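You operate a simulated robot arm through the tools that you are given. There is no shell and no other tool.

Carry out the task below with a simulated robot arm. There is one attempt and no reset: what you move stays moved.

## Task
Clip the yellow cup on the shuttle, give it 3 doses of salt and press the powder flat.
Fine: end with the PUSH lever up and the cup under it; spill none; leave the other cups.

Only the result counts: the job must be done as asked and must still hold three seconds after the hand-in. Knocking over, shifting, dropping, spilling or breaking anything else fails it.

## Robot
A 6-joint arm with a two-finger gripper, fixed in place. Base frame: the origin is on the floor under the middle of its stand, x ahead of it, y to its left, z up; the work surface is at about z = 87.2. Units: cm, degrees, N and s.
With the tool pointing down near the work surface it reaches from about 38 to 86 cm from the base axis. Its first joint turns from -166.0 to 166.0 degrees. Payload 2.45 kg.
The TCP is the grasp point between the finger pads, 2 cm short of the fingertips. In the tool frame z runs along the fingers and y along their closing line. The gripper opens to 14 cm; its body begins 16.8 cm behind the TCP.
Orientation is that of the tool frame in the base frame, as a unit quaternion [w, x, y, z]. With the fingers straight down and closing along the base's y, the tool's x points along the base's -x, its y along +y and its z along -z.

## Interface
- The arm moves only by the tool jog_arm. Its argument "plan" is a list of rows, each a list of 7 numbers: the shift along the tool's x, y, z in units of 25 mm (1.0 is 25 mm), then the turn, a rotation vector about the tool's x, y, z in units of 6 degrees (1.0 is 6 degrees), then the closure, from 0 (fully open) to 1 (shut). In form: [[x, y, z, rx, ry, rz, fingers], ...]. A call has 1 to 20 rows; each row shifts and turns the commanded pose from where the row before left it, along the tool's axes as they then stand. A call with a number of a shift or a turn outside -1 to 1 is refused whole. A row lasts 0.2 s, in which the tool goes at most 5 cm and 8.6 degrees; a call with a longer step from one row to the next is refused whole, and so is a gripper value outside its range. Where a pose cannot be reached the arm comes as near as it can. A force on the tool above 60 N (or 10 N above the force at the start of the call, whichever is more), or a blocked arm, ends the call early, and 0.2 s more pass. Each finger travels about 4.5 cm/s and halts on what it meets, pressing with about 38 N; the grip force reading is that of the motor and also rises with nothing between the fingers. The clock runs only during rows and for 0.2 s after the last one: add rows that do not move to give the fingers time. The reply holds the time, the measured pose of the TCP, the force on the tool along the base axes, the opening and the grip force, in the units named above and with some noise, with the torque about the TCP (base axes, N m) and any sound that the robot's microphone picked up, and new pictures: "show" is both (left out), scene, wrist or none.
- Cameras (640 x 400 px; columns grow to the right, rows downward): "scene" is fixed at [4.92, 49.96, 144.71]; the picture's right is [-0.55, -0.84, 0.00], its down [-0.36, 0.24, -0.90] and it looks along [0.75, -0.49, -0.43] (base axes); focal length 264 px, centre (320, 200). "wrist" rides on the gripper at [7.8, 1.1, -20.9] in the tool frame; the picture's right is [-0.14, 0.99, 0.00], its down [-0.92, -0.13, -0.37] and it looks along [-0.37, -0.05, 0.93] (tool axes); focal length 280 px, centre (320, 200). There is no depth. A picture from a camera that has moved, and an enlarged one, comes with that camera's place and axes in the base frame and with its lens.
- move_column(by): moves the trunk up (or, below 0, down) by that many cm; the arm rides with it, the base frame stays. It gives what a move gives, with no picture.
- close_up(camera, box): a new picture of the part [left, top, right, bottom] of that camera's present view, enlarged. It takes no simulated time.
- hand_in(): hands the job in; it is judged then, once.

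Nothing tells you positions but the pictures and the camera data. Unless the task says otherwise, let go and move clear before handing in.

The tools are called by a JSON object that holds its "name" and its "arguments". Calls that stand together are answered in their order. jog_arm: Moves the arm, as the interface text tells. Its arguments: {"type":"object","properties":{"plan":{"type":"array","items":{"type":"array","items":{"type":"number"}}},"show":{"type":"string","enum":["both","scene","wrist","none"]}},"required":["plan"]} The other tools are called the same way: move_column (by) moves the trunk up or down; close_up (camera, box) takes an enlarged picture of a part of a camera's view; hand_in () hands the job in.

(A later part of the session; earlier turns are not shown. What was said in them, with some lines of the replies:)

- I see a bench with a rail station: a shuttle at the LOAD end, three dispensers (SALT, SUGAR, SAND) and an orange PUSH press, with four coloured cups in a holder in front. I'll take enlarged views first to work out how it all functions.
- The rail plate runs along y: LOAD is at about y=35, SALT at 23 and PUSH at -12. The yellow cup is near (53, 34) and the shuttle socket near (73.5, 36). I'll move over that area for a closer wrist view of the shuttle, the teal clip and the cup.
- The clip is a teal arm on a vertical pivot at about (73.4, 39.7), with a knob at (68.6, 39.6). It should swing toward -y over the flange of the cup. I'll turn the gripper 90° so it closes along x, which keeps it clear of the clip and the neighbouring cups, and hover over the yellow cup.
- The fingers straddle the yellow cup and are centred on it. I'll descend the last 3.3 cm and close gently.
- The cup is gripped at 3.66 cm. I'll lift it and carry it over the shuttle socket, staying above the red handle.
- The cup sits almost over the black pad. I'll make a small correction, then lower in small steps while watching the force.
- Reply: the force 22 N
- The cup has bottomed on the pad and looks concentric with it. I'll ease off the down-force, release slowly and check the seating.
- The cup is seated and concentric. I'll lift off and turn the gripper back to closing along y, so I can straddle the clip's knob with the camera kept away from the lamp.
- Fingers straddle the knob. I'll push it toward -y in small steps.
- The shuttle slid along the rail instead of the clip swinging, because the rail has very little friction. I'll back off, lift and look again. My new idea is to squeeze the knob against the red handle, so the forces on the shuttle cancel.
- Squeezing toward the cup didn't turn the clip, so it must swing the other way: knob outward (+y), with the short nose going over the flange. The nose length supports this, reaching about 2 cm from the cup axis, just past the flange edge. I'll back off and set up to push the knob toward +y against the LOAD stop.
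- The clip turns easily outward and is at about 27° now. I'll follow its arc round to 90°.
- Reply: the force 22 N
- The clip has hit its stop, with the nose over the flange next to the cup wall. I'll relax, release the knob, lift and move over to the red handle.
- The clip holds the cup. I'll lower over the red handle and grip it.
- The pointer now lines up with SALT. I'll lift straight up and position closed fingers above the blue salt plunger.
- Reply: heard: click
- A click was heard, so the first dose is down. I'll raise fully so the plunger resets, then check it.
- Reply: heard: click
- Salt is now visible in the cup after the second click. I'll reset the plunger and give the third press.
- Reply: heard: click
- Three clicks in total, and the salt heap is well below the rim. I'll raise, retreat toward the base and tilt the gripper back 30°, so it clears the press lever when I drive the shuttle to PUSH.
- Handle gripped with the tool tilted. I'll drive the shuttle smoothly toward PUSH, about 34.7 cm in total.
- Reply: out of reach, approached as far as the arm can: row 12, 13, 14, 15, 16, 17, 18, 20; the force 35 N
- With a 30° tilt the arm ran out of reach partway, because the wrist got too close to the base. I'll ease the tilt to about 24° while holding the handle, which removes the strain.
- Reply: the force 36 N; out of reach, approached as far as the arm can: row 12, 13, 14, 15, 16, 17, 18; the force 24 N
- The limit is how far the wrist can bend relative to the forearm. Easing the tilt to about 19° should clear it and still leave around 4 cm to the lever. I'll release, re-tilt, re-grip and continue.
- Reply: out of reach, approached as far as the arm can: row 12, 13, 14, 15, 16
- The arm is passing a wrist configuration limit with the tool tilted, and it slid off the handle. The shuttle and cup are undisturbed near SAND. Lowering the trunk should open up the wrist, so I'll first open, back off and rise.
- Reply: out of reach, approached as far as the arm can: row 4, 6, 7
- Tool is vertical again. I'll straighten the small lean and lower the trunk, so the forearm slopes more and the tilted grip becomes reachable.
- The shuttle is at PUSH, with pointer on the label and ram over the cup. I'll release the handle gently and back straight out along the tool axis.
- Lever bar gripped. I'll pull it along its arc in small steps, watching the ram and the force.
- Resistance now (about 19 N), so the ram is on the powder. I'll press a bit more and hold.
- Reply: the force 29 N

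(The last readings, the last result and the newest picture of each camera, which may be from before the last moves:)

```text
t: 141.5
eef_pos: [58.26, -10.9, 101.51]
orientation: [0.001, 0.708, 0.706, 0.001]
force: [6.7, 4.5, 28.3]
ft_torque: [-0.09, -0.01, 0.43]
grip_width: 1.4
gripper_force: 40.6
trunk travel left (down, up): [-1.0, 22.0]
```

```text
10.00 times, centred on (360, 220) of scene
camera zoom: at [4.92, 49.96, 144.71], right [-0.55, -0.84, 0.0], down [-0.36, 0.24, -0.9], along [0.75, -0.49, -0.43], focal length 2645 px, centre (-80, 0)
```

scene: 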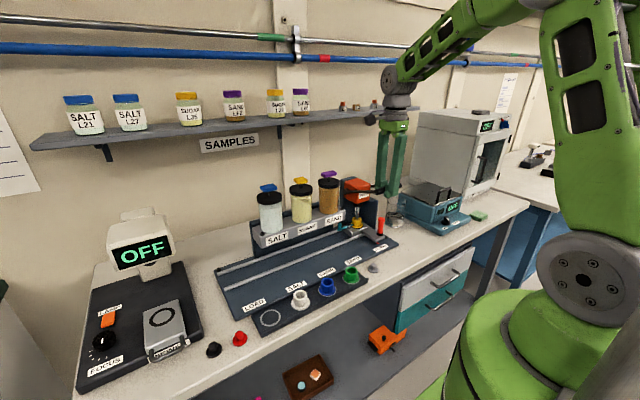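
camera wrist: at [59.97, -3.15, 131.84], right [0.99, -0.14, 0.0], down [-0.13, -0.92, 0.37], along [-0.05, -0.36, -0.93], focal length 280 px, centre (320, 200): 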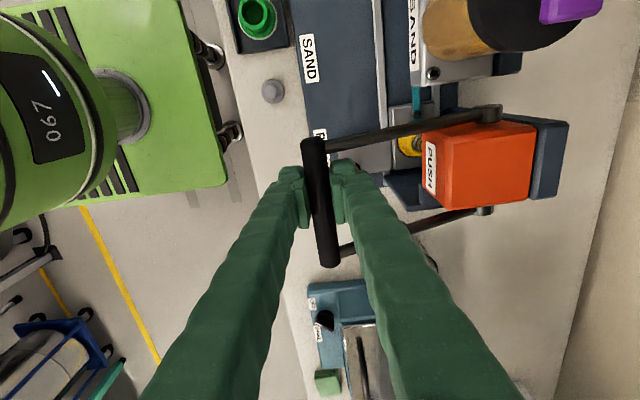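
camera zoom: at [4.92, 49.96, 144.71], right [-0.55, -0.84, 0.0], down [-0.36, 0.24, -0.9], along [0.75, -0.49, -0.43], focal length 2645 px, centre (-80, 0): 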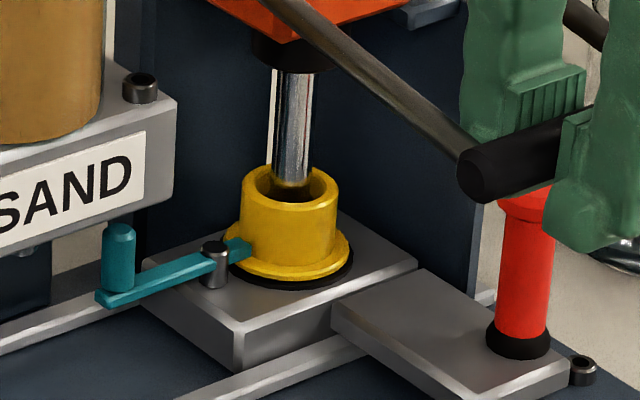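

{"name": "jog_arm", "arguments": {"plan": [[0, -0.01, -0.1, 0, 0, 0, 0.92], [0, -0.04, -0.25, 0, 0, 0, 0.92], [0, -0.03, -0.25, 0, 0, 0, 0.92], [0.02, -0.03, -0.3, 0, 0, 0, 0.92], [0.02, -0.01, -0.3, 0, 0, 0, 0.92], [0, 0.02, -0.3, 0, 0, 0, 0.92], [0, 0.05, -0.3, 0, 0, 0, 0.92], [0, 0.015, -0.3, 0, 0, 0, 0.92], [0, 0.02, -0.3, 0, 0, 0, 0.92], [0, 0.015, -0.3, 0, 0, 0, 0.92], [0, 0.02, -0.3, 0, 0, 0, 0.92], [0, 0.046, -0.3, 0, 0, 0, 0.92], [0, 0.072, -0.292, 0, 0, 0, 0.92], [0, 0.072, -0.292, 0, 0, 0, 0.92], [0, 0, 0, 0, 0, 0, 0.92]]}}

{"name": "close_up", "arguments": {"camera": "scene", "box": [340, 200, 380, 240]}}

{"name": "close_up", "arguments": {"camera": "scene", "box": [330, 150, 430, 250]}}

```text
t: 144.7
eef_pos: [59.29, -10.9, 110.92]
orientation: [0.0, 0.708, 0.706, 0.001]
force: [24.7, -5.0, -12.8]
ft_torque: [0.35, 0.17, 0.44]
grip_width: 1.42
gripper_force: 40.6
trunk travel left (down, up): [-1.0, 22.0]
camera wrist: at [60.14, -3.15, 131.84], right [0.99, -0.14, 0.0], down [-0.13, -0.92, 0.37], along [-0.05, -0.36, -0.93], focal length 280 px, centre (320, 200)
```

scene: 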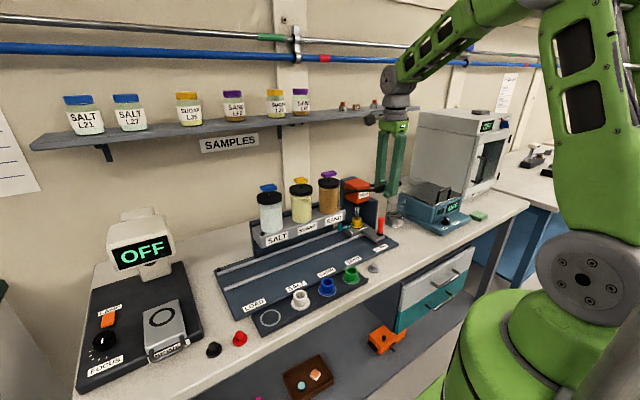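
wrist: 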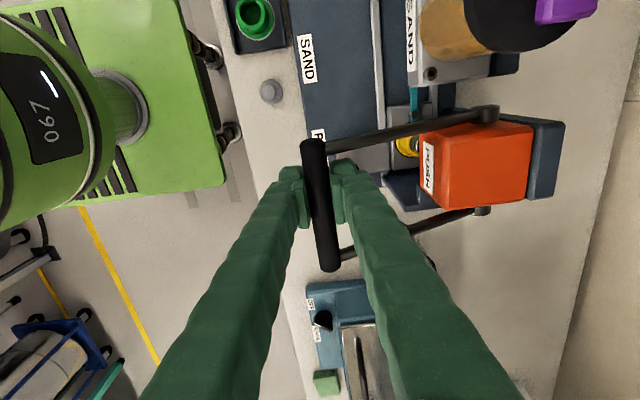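

```text
10.00 times, centred on (360, 220) of scene
camera zoom: at [4.92, 49.96, 144.71], right [-0.55, -0.84, 0.0], down [-0.36, 0.24, -0.9], along [0.75, -0.49, -0.43], focal length 2645 px, centre (-80, 0)
```

zoom: 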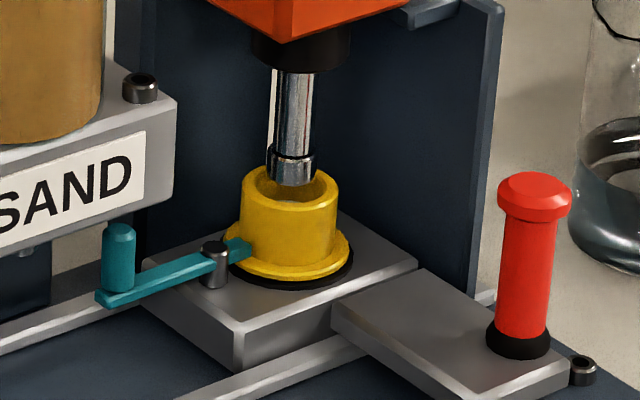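

```text
4.00 times, centred on (380, 200) of scene
camera zoom: at [4.92, 49.96, 144.71], right [-0.55, -0.84, 0.0], down [-0.36, 0.24, -0.9], along [0.75, -0.49, -0.43], focal length 1058 px, centre (80, 200)
```

zoom: 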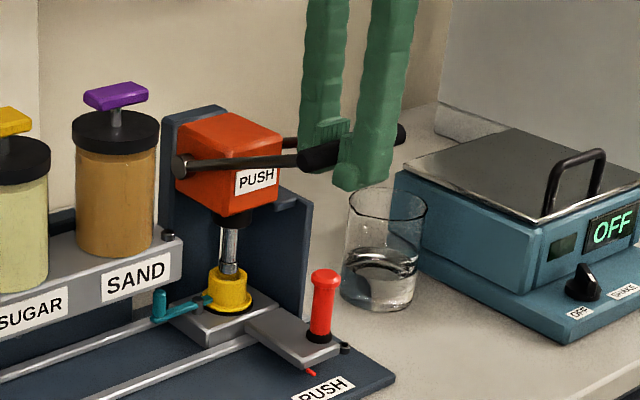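

The salt heap that was visible before is no longer above sight level, so it has been pressed down. I'll keep raising the lever to its original upper position.

{"name": "jog_arm", "arguments": {"plan": [[0, 0.2, -0.284, 0, 0, 0, 0.92], [0, 0.14, -0.284, 0, 0, 0, 0.92], [0, 0.14, -0.272, 0, 0, 0, 0.92], [0, 0.14, -0.272, 0, 0, 0, 0.92], [0, 0.166, -0.258, 0, 0, 0, 0.92], [0, 0.166, -0.258, 0, 0, 0, 0.92], [0, 0.186, -0.242, 0, 0, 0, 0.92], [0, 0.186, -0.242, 0, 0, 0, 0.92], [0, 0, 0, 0, 0, 0, 0.92]], "show": "none"}}

{"name": "close_up", "arguments": {"camera": "scene", "box": [330, 150, 430, 250]}}

{"name": "close_up", "arguments": {"camera": "scene", "box": [348, 210, 372, 234]}}

```text
t: 146.7
eef_pos: [62.34, -10.85, 116.15]
orientation: [-0.001, 0.709, 0.705, 0.0]
force: [13.3, -3.5, -14.9]
ft_torque: [0.09, 0.16, 0.46]
grip_width: 1.44
gripper_force: 40.9
trunk travel left (down, up): [-1.0, 22.0]
```

```text
4.00 times, centred on (380, 200) of scene
camera zoom: at [4.92, 49.96, 144.71], right [-0.55, -0.84, 0.0], down [-0.36, 0.24, -0.9], along [0.75, -0.49, -0.43], focal length 1058 px, centre (80, 200)
```

zoom: 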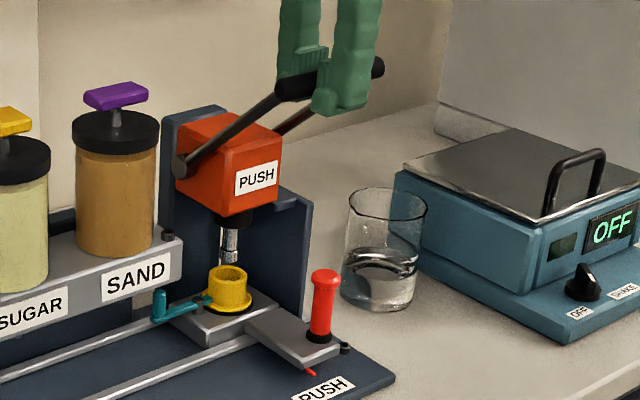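

```text
16.00 times, centred on (360, 222) of scene
camera zoom: at [4.92, 49.96, 144.71], right [-0.55, -0.84, 0.0], down [-0.36, 0.24, -0.9], along [0.75, -0.49, -0.43], focal length 4232 px, centre (-320, -152)
```

zoom: 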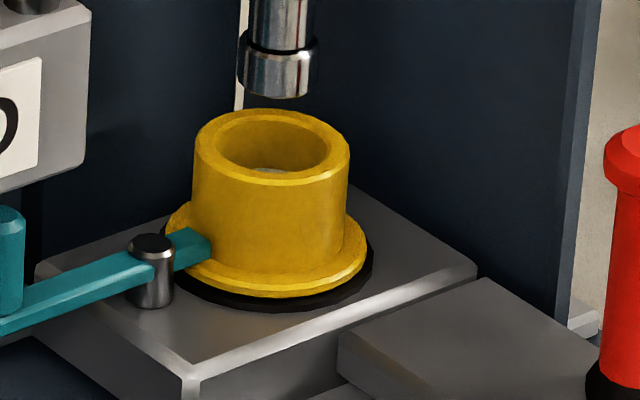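

{"name": "jog_arm", "arguments": {"plan": [[0, 0.208, -0.226, 0, 0, 0, 0.92], [0, 0.208, -0.226, 0, 0, 0, 0.92], [0, 0.19, -0.2, 0, 0, 0, 0.92], [0, 0.15, -0.17, 0, 0, 0, 0.92], [0, 0, 0, 0, 0, 0, 0.92]], "show": "none"}}

{"name": "close_up", "arguments": {"camera": "scene", "box": [330, 150, 430, 250]}}

```text
t: 147.9
eef_pos: [64.05, -10.91, 118.1]
orientation: [-0.003, 0.709, 0.705, -0.002]
force: [0.1, -2.7, -32.9]
ft_torque: [-0.02, 0.02, 0.44]
grip_width: 1.46
gripper_force: 40.6
trunk travel left (down, up): [-1.0, 22.0]
```

```text
4.00 times, centred on (380, 200) of scene
camera zoom: at [4.92, 49.96, 144.71], right [-0.55, -0.84, 0.0], down [-0.36, 0.24, -0.9], along [0.75, -0.49, -0.43], focal length 1058 px, centre (80, 200)
```

zoom: 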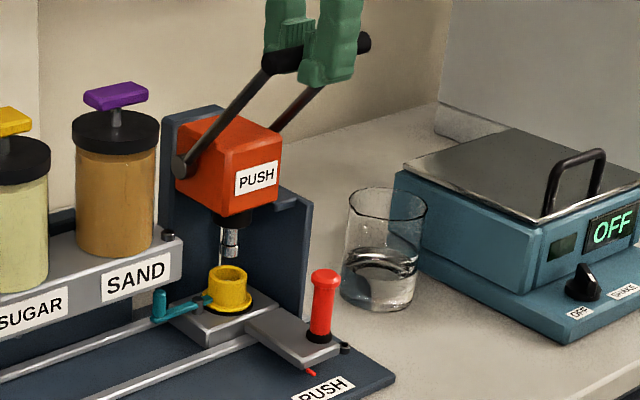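

Lever is against its upper stop. I'll relax the force, open the fingers slowly and check that the lever stays up.

{"name": "jog_arm", "arguments": {"plan": [[0, 0, 0.1, 0, 0, 0, 0.92], [0, 0, 0, 0, 0, 0, 0.86], [0, 0, 0, 0, 0, 0, 0.8], [0, 0, 0, 0, 0, 0, 0.74], [0, 0, 0, 0, 0, 0, 0.68], [0, 0, 0, 0, 0, 0, 0.66], [0, 0, 0, 0, 0, 0, 0.66]]}}

{"name": "close_up", "arguments": {"camera": "scene", "box": [330, 150, 430, 250]}}

{"name": "close_up", "arguments": {"camera": "wrist", "box": [220, 100, 420, 225]}}

```text
t: 149.5
eef_pos: [64.03, -10.76, 118.27]
orientation: [0.0, 0.709, 0.705, 0.0]
force: [0.9, -0.2, -0.7]
ft_torque: [0.02, 0.03, 0.0]
grip_width: 4.75
gripper_force: 0.0
trunk travel left (down, up): [-1.0, 22.0]
camera wrist: at [65.02, -3.11, 139.05], right [0.99, -0.14, 0.0], down [-0.13, -0.92, 0.37], along [-0.05, -0.36, -0.93], focal length 280 px, centre (320, 200)
```

scene: 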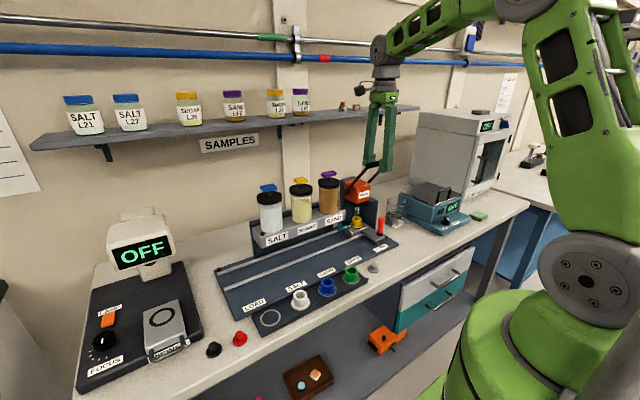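
wrist: 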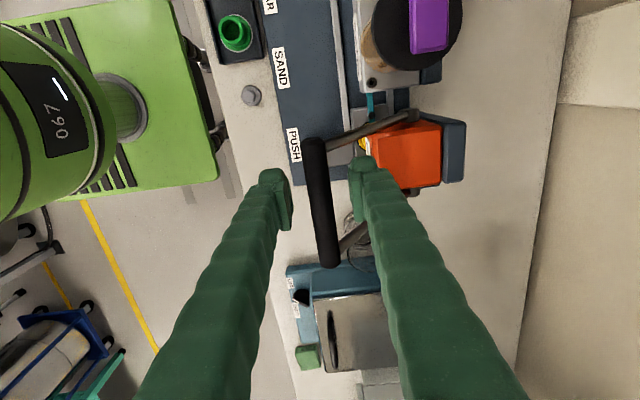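

```text
4.00 times, centred on (380, 200) of scene
camera zoom: at [4.92, 49.96, 144.71], right [-0.55, -0.84, 0.0], down [-0.36, 0.24, -0.9], along [0.75, -0.49, -0.43], focal length 1058 px, centre (80, 200)
```

zoom: 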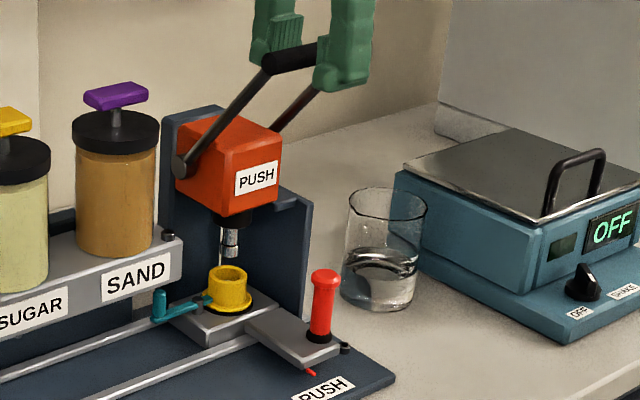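

```text
3.20 times, centred on (320, 162) of wrist
camera zoom: at [65.02, -3.11, 139.05], right [0.99, -0.14, 0.0], down [-0.13, -0.92, 0.37], along [-0.05, -0.36, -0.93], focal length 897 px, centre (320, 320)
```

zoom: 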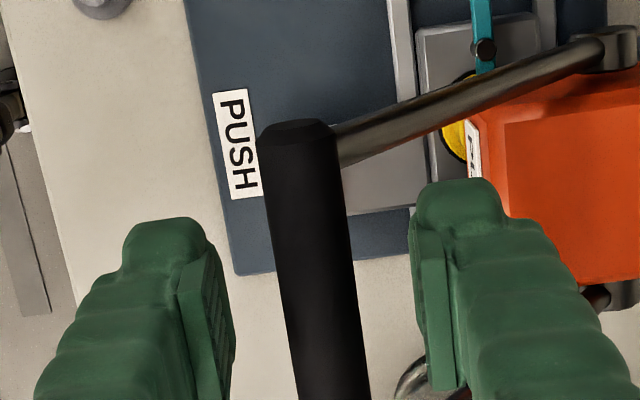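

{"name": "jog_arm", "arguments": {"plan": [[0, 0, -0.5, 0, 0, 0, 0.66], [0, 0, -1, 0, 0, 0, 0.66], [0, 0, -1, 0, 0, 0, 0.66], [0, 0, -1, 0, 0, 0, 0.66], [0, 0, -1, 0, 0, 0, 0.66], [0, 0, -0.5, 0, 0, 0, 0.66], [0.9, -0.325, 0, 0, 0, 0, 0.75], [0.9, -0.325, 0, 0, 0, 0, 0.85], [0.9, -0.325, 0, 0, 0, 0, 1], [0.9, -0.325, 0, 0, 0, 0, 1], [0.9, -0.325, 0, 0, 0, 0, 1], [0.9, -0.325, 0, 0, 0, 0, 1], [0, 0, 0, 0, 0, 0, 1]], "show": "none"}}

{"name": "jog_arm", "arguments": {"plan": [[0, 0, 0, 0, 0, -1, 1], [0, 0, 0, 0, 0, -1, 1], [0, 0, 0, 0, 0, -1, 1], [0, 0, 0, 0, 0, -1, 1], [0, 0, 0, 0, 0, -1, 1], [0, 0, 0, 0, 0, -1, 1], [0, 0, 0, 0, 0, -1, 1], [0, 0, 0, 0, 0, -1, 1], [0, 0, 0, 0, 0, -1, 1], [0, 0, 0, 0, 0, -1, 1], [0, 0, 0, 0, 0, -1, 1], [0, 0, 0, 0, 0, -1, 1], [0, 0, 0, 0, 0, -1, 1], [0, 0, 0, 0, 0, -1, 1], [0, 0, 0, 0, 0, -1, 1], [0, 0, 0, 0, 0, 0, 1]]}}

```text
t: 152.3
eef_pos: [59.31, 2.65, 130.66]
orientation: [0.001, 0.709, 0.705, 0.0]
force: [-0.8, 0.1, -0.1]
ft_torque: [0.0, -0.02, 0.02]
grip_width: 0.01
gripper_force: 29.3
trunk travel left (down, up): [-1.0, 22.0]
```

```text
t: 155.7
eef_pos: [59.22, 2.51, 130.73]
orientation: [0.0, 0.002, 1.0, -0.001]
force: [0.0, -0.7, 0.0]
ft_torque: [-0.04, 0.01, -0.01]
grip_width: 0.0
gripper_force: 28.8
trunk travel left (down, up): [-1.0, 22.0]
camera wrist: at [51.25, 3.67, 151.57], right [0.14, 0.99, 0.0], down [0.92, -0.13, 0.37], along [0.37, -0.05, -0.93], focal length 280 px, centre (320, 200)
```

scene: 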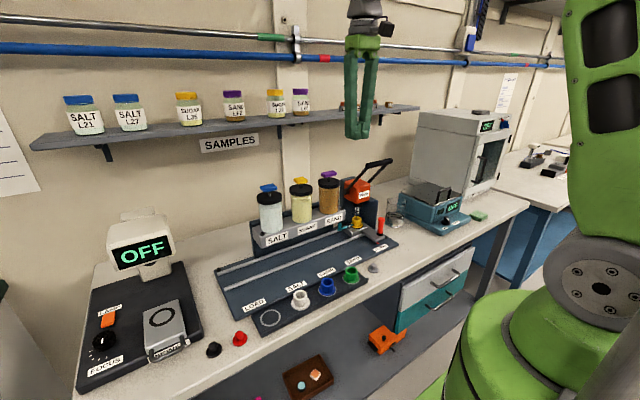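
wrist: 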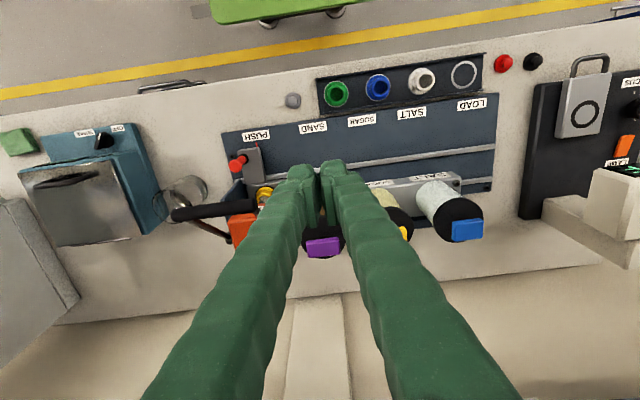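

{"name": "jog_arm", "arguments": {"plan": [[0, 0, 0, 0, -0.92, 0, 1], [0, 0, 0, 0, -0.92, 0, 1], [0, 0, 0, 0, -0.92, 0, 1], [0, 0, 0, 0, -0.92, 0, 1], [0.375, 0.1, 0.927, 0, 0, 0, 1], [0.375, 0.1, 0.927, 0, 0, 0, 1], [0.375, 0.1, 0.927, 0, 0, 0, 1], [0.375, 0.1, 0.927, 0, 0, 0, 1], [0.375, 0.1, 0.927, 0, 0, 0, 1], [0.375, 0.1, 0.927, 0, 0, 0, 1], [0.375, 0.1, 0.927, 0, 0, 0, 1], [0.375, 0.1, 0.927, 0, 0, 0, 1], [0.375, 0.1, 0.927, 0, 0, 0, 1], [0.375, 0.1, 0.927, 0, 0, 0, 1], [0, 0, 0, 0, 0, 0, 1]]}}

{"name": "close_up", "arguments": {"camera": "wrist", "box": [180, 180, 260, 240]}}

```text
t: 158.9
eef_pos: [59.3, 5.01, 105.72]
orientation: [0.191, 0.002, 0.982, -0.001]
force: [0.8, -0.9, -0.3]
ft_torque: [0.02, 0.05, 0.02]
grip_width: 0.0
gripper_force: 29.4
trunk travel left (down, up): [-1.0, 22.0]
camera wrist: at [44.09, 6.21, 122.07], right [0.13, 0.99, 0.05], down [0.71, -0.13, 0.69], along [0.69, -0.05, -0.72], focal length 280 px, centre (320, 200)
```

scene: 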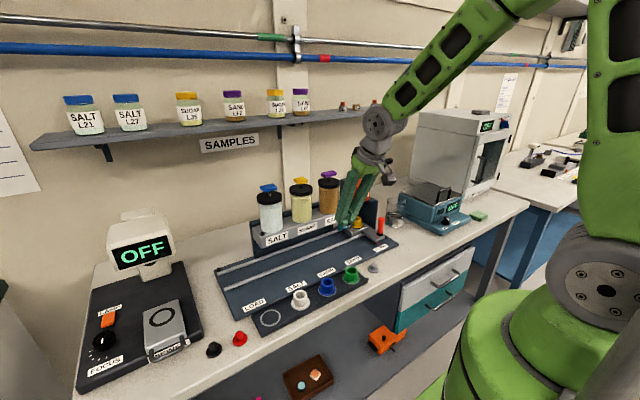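
wrist: 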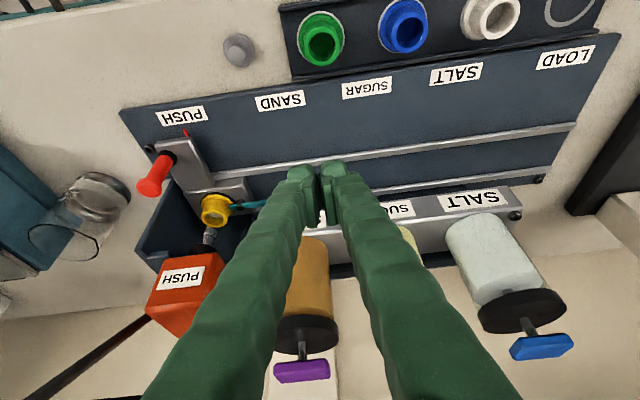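

```text
6.67 times, centred on (220, 210) of wrist
camera zoom: at [44.09, 6.21, 122.07], right [0.13, 0.99, 0.05], down [0.71, -0.13, 0.69], along [0.69, -0.05, -0.72], focal length 1869 px, centre (987, 133)
```

zoom: 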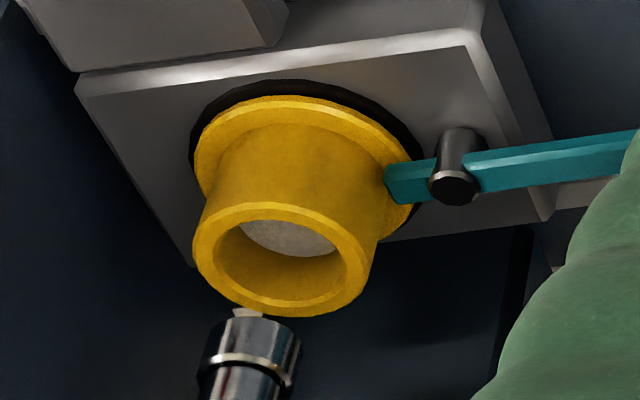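

{"name": "close_up", "arguments": {"camera": "wrist", "box": [198, 190, 238, 220]}}

{"name": "close_up", "arguments": {"camera": "wrist", "box": [120, 90, 320, 260]}}

{"name": "close_up", "arguments": {"camera": "scene", "box": [210, 180, 420, 330]}}

```text
13.33 times, centred on (218, 205) of wrist
camera zoom: at [44.09, 6.21, 122.07], right [0.13, 0.99, 0.05], down [0.71, -0.13, 0.69], along [0.69, -0.05, -0.72], focal length 3738 px, centre (1680, 133)
```

zoom: 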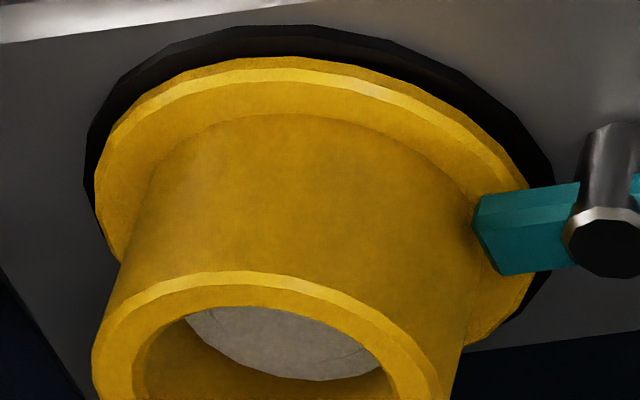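

```text
2.35 times, centred on (220, 175) of wrist
camera zoom: at [44.09, 6.21, 122.07], right [0.13, 0.99, 0.05], down [0.71, -0.13, 0.69], along [0.69, -0.05, -0.72], focal length 660 px, centre (555, 259)
```

zoom: 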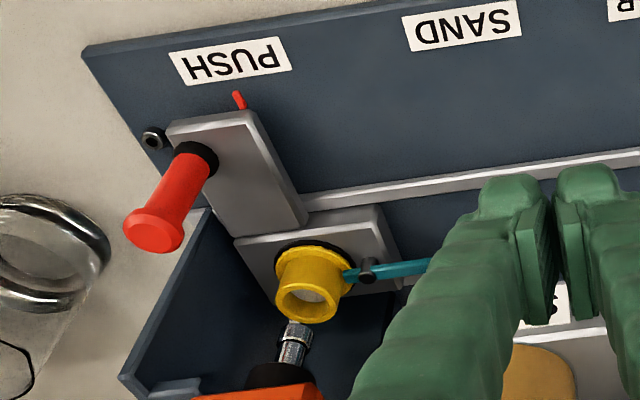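

```text
2.67 times, centred on (315, 255) of scene
camera zoom: at [4.92, 49.96, 144.71], right [-0.55, -0.84, 0.0], down [-0.36, 0.24, -0.9], along [0.75, -0.49, -0.43], focal length 705 px, centre (333, 53)
```

zoom: 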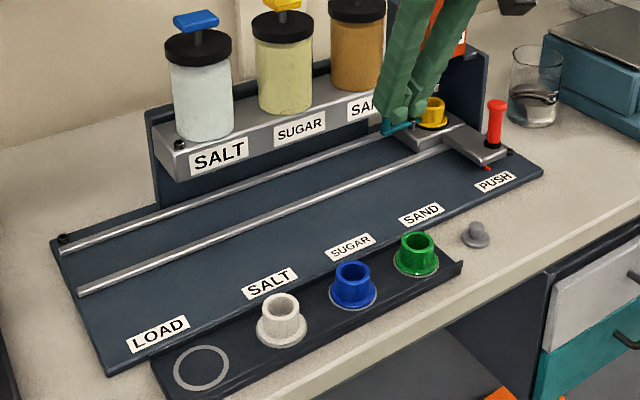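

The powder in the cup is flat, the clip holds the flange, the pointer is on PUSH and the lever is up. Nothing was spilled and the other cups haven't moved. I'll back the arm well clear for a final check.

{"name": "jog_arm", "arguments": {"plan": [[-0.375, 0.3, -0.927, 0, 0, 0, 1], [-0.375, 0.5, -0.927, 0, 0, 0, 1], [-0.375, 0.5, -0.927, 0, 0, 0, 1], [-0.375, 0.5, -0.927, 0, 0, 0, 1], [-0.375, 0.5, -0.927, 0, 0, 0, 1], [-0.375, 0.5, -0.927, 0, 0, 0, 1], [-0.375, 0.5, -0.927, 0, 0, 0, 1], [-0.375, 0.5, -0.927, 0, 0, 0, 1], [0, 0, 0, 0, 0, 0, 1], [0, 0, 0, 0, 0, 0, 1]]}}

{"name": "close_up", "arguments": {"camera": "scene", "box": [330, 150, 430, 250]}}

{"name": "close_up", "arguments": {"camera": "scene", "box": [348, 205, 380, 237]}}

```text
t: 161.1
eef_pos: [59.25, 14.65, 125.5]
orientation: [0.191, 0.002, 0.982, 0.0]
force: [0.3, 0.3, -0.1]
ft_torque: [0.0, 0.04, 0.0]
grip_width: 0.0
gripper_force: 30.0
trunk travel left (down, up): [-1.0, 22.0]
camera wrist: at [44.05, 15.7, 142.08], right [0.13, 0.99, 0.05], down [0.71, -0.13, 0.69], along [0.69, -0.05, -0.72], focal length 280 px, centre (320, 200)
```

scene: 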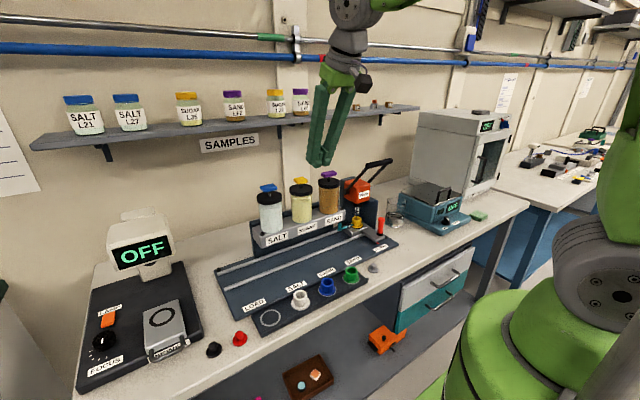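
wrist: 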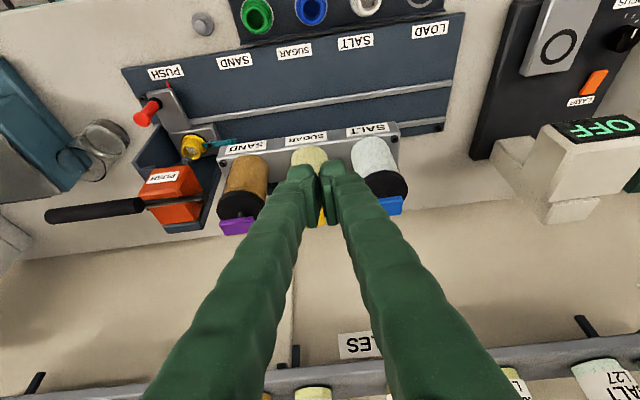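

```text
4.00 times, centred on (380, 200) of scene
camera zoom: at [4.92, 49.96, 144.71], right [-0.55, -0.84, 0.0], down [-0.36, 0.24, -0.9], along [0.75, -0.49, -0.43], focal length 1058 px, centre (80, 200)
```

zoom: 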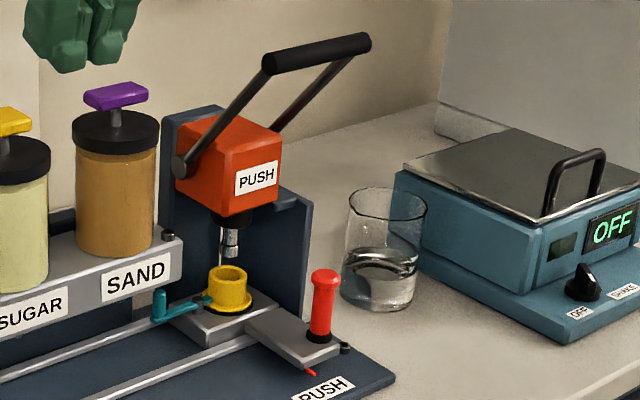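

```text
12.50 times, centred on (364, 221) of scene
camera zoom: at [4.92, 49.96, 144.71], right [-0.55, -0.84, 0.0], down [-0.36, 0.24, -0.9], along [0.75, -0.49, -0.43], focal length 3306 px, centre (-230, -62)
```

zoom: 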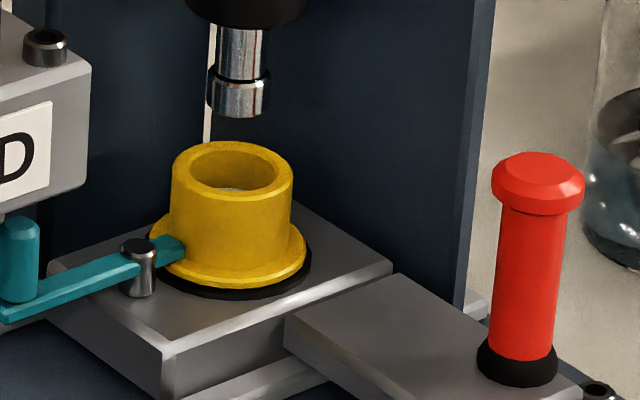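

In the final view the yellow cup is clipped on the shuttle under the raised press, with the salt flat inside it. The lever is up, the arm is clear, and the other cups are where they started. Handing in.

{"name": "hand_in", "arguments": {}}

```text
The job is handed in.
```

The job is handed in. The yellow cup is clipped on the shuttle and sits under the press at PUSH, with the lever up and holding by itself.

- **Salt:** I gave it three presses on the salt plunger. Each one clicked, and the heap in the cup grew visibly on the second and third.
- **Pressing:** I pulled the lever down until it stopped at about 28 N, then raised it to its upper stop. A look into the cup afterwards showed a flat surface, but I had no direct check of how firmly it was pressed.
- **Spills and other cups:** I saw no salt outside the cup, and the white, blue and green cups are where they started.

On the way to PUSH, the gripper ran out of reach and slipped off the red handle near SAND. The loaded cup stayed put and nothing spilled. I lowered the trunk 14 cm to finish the move and left it there.
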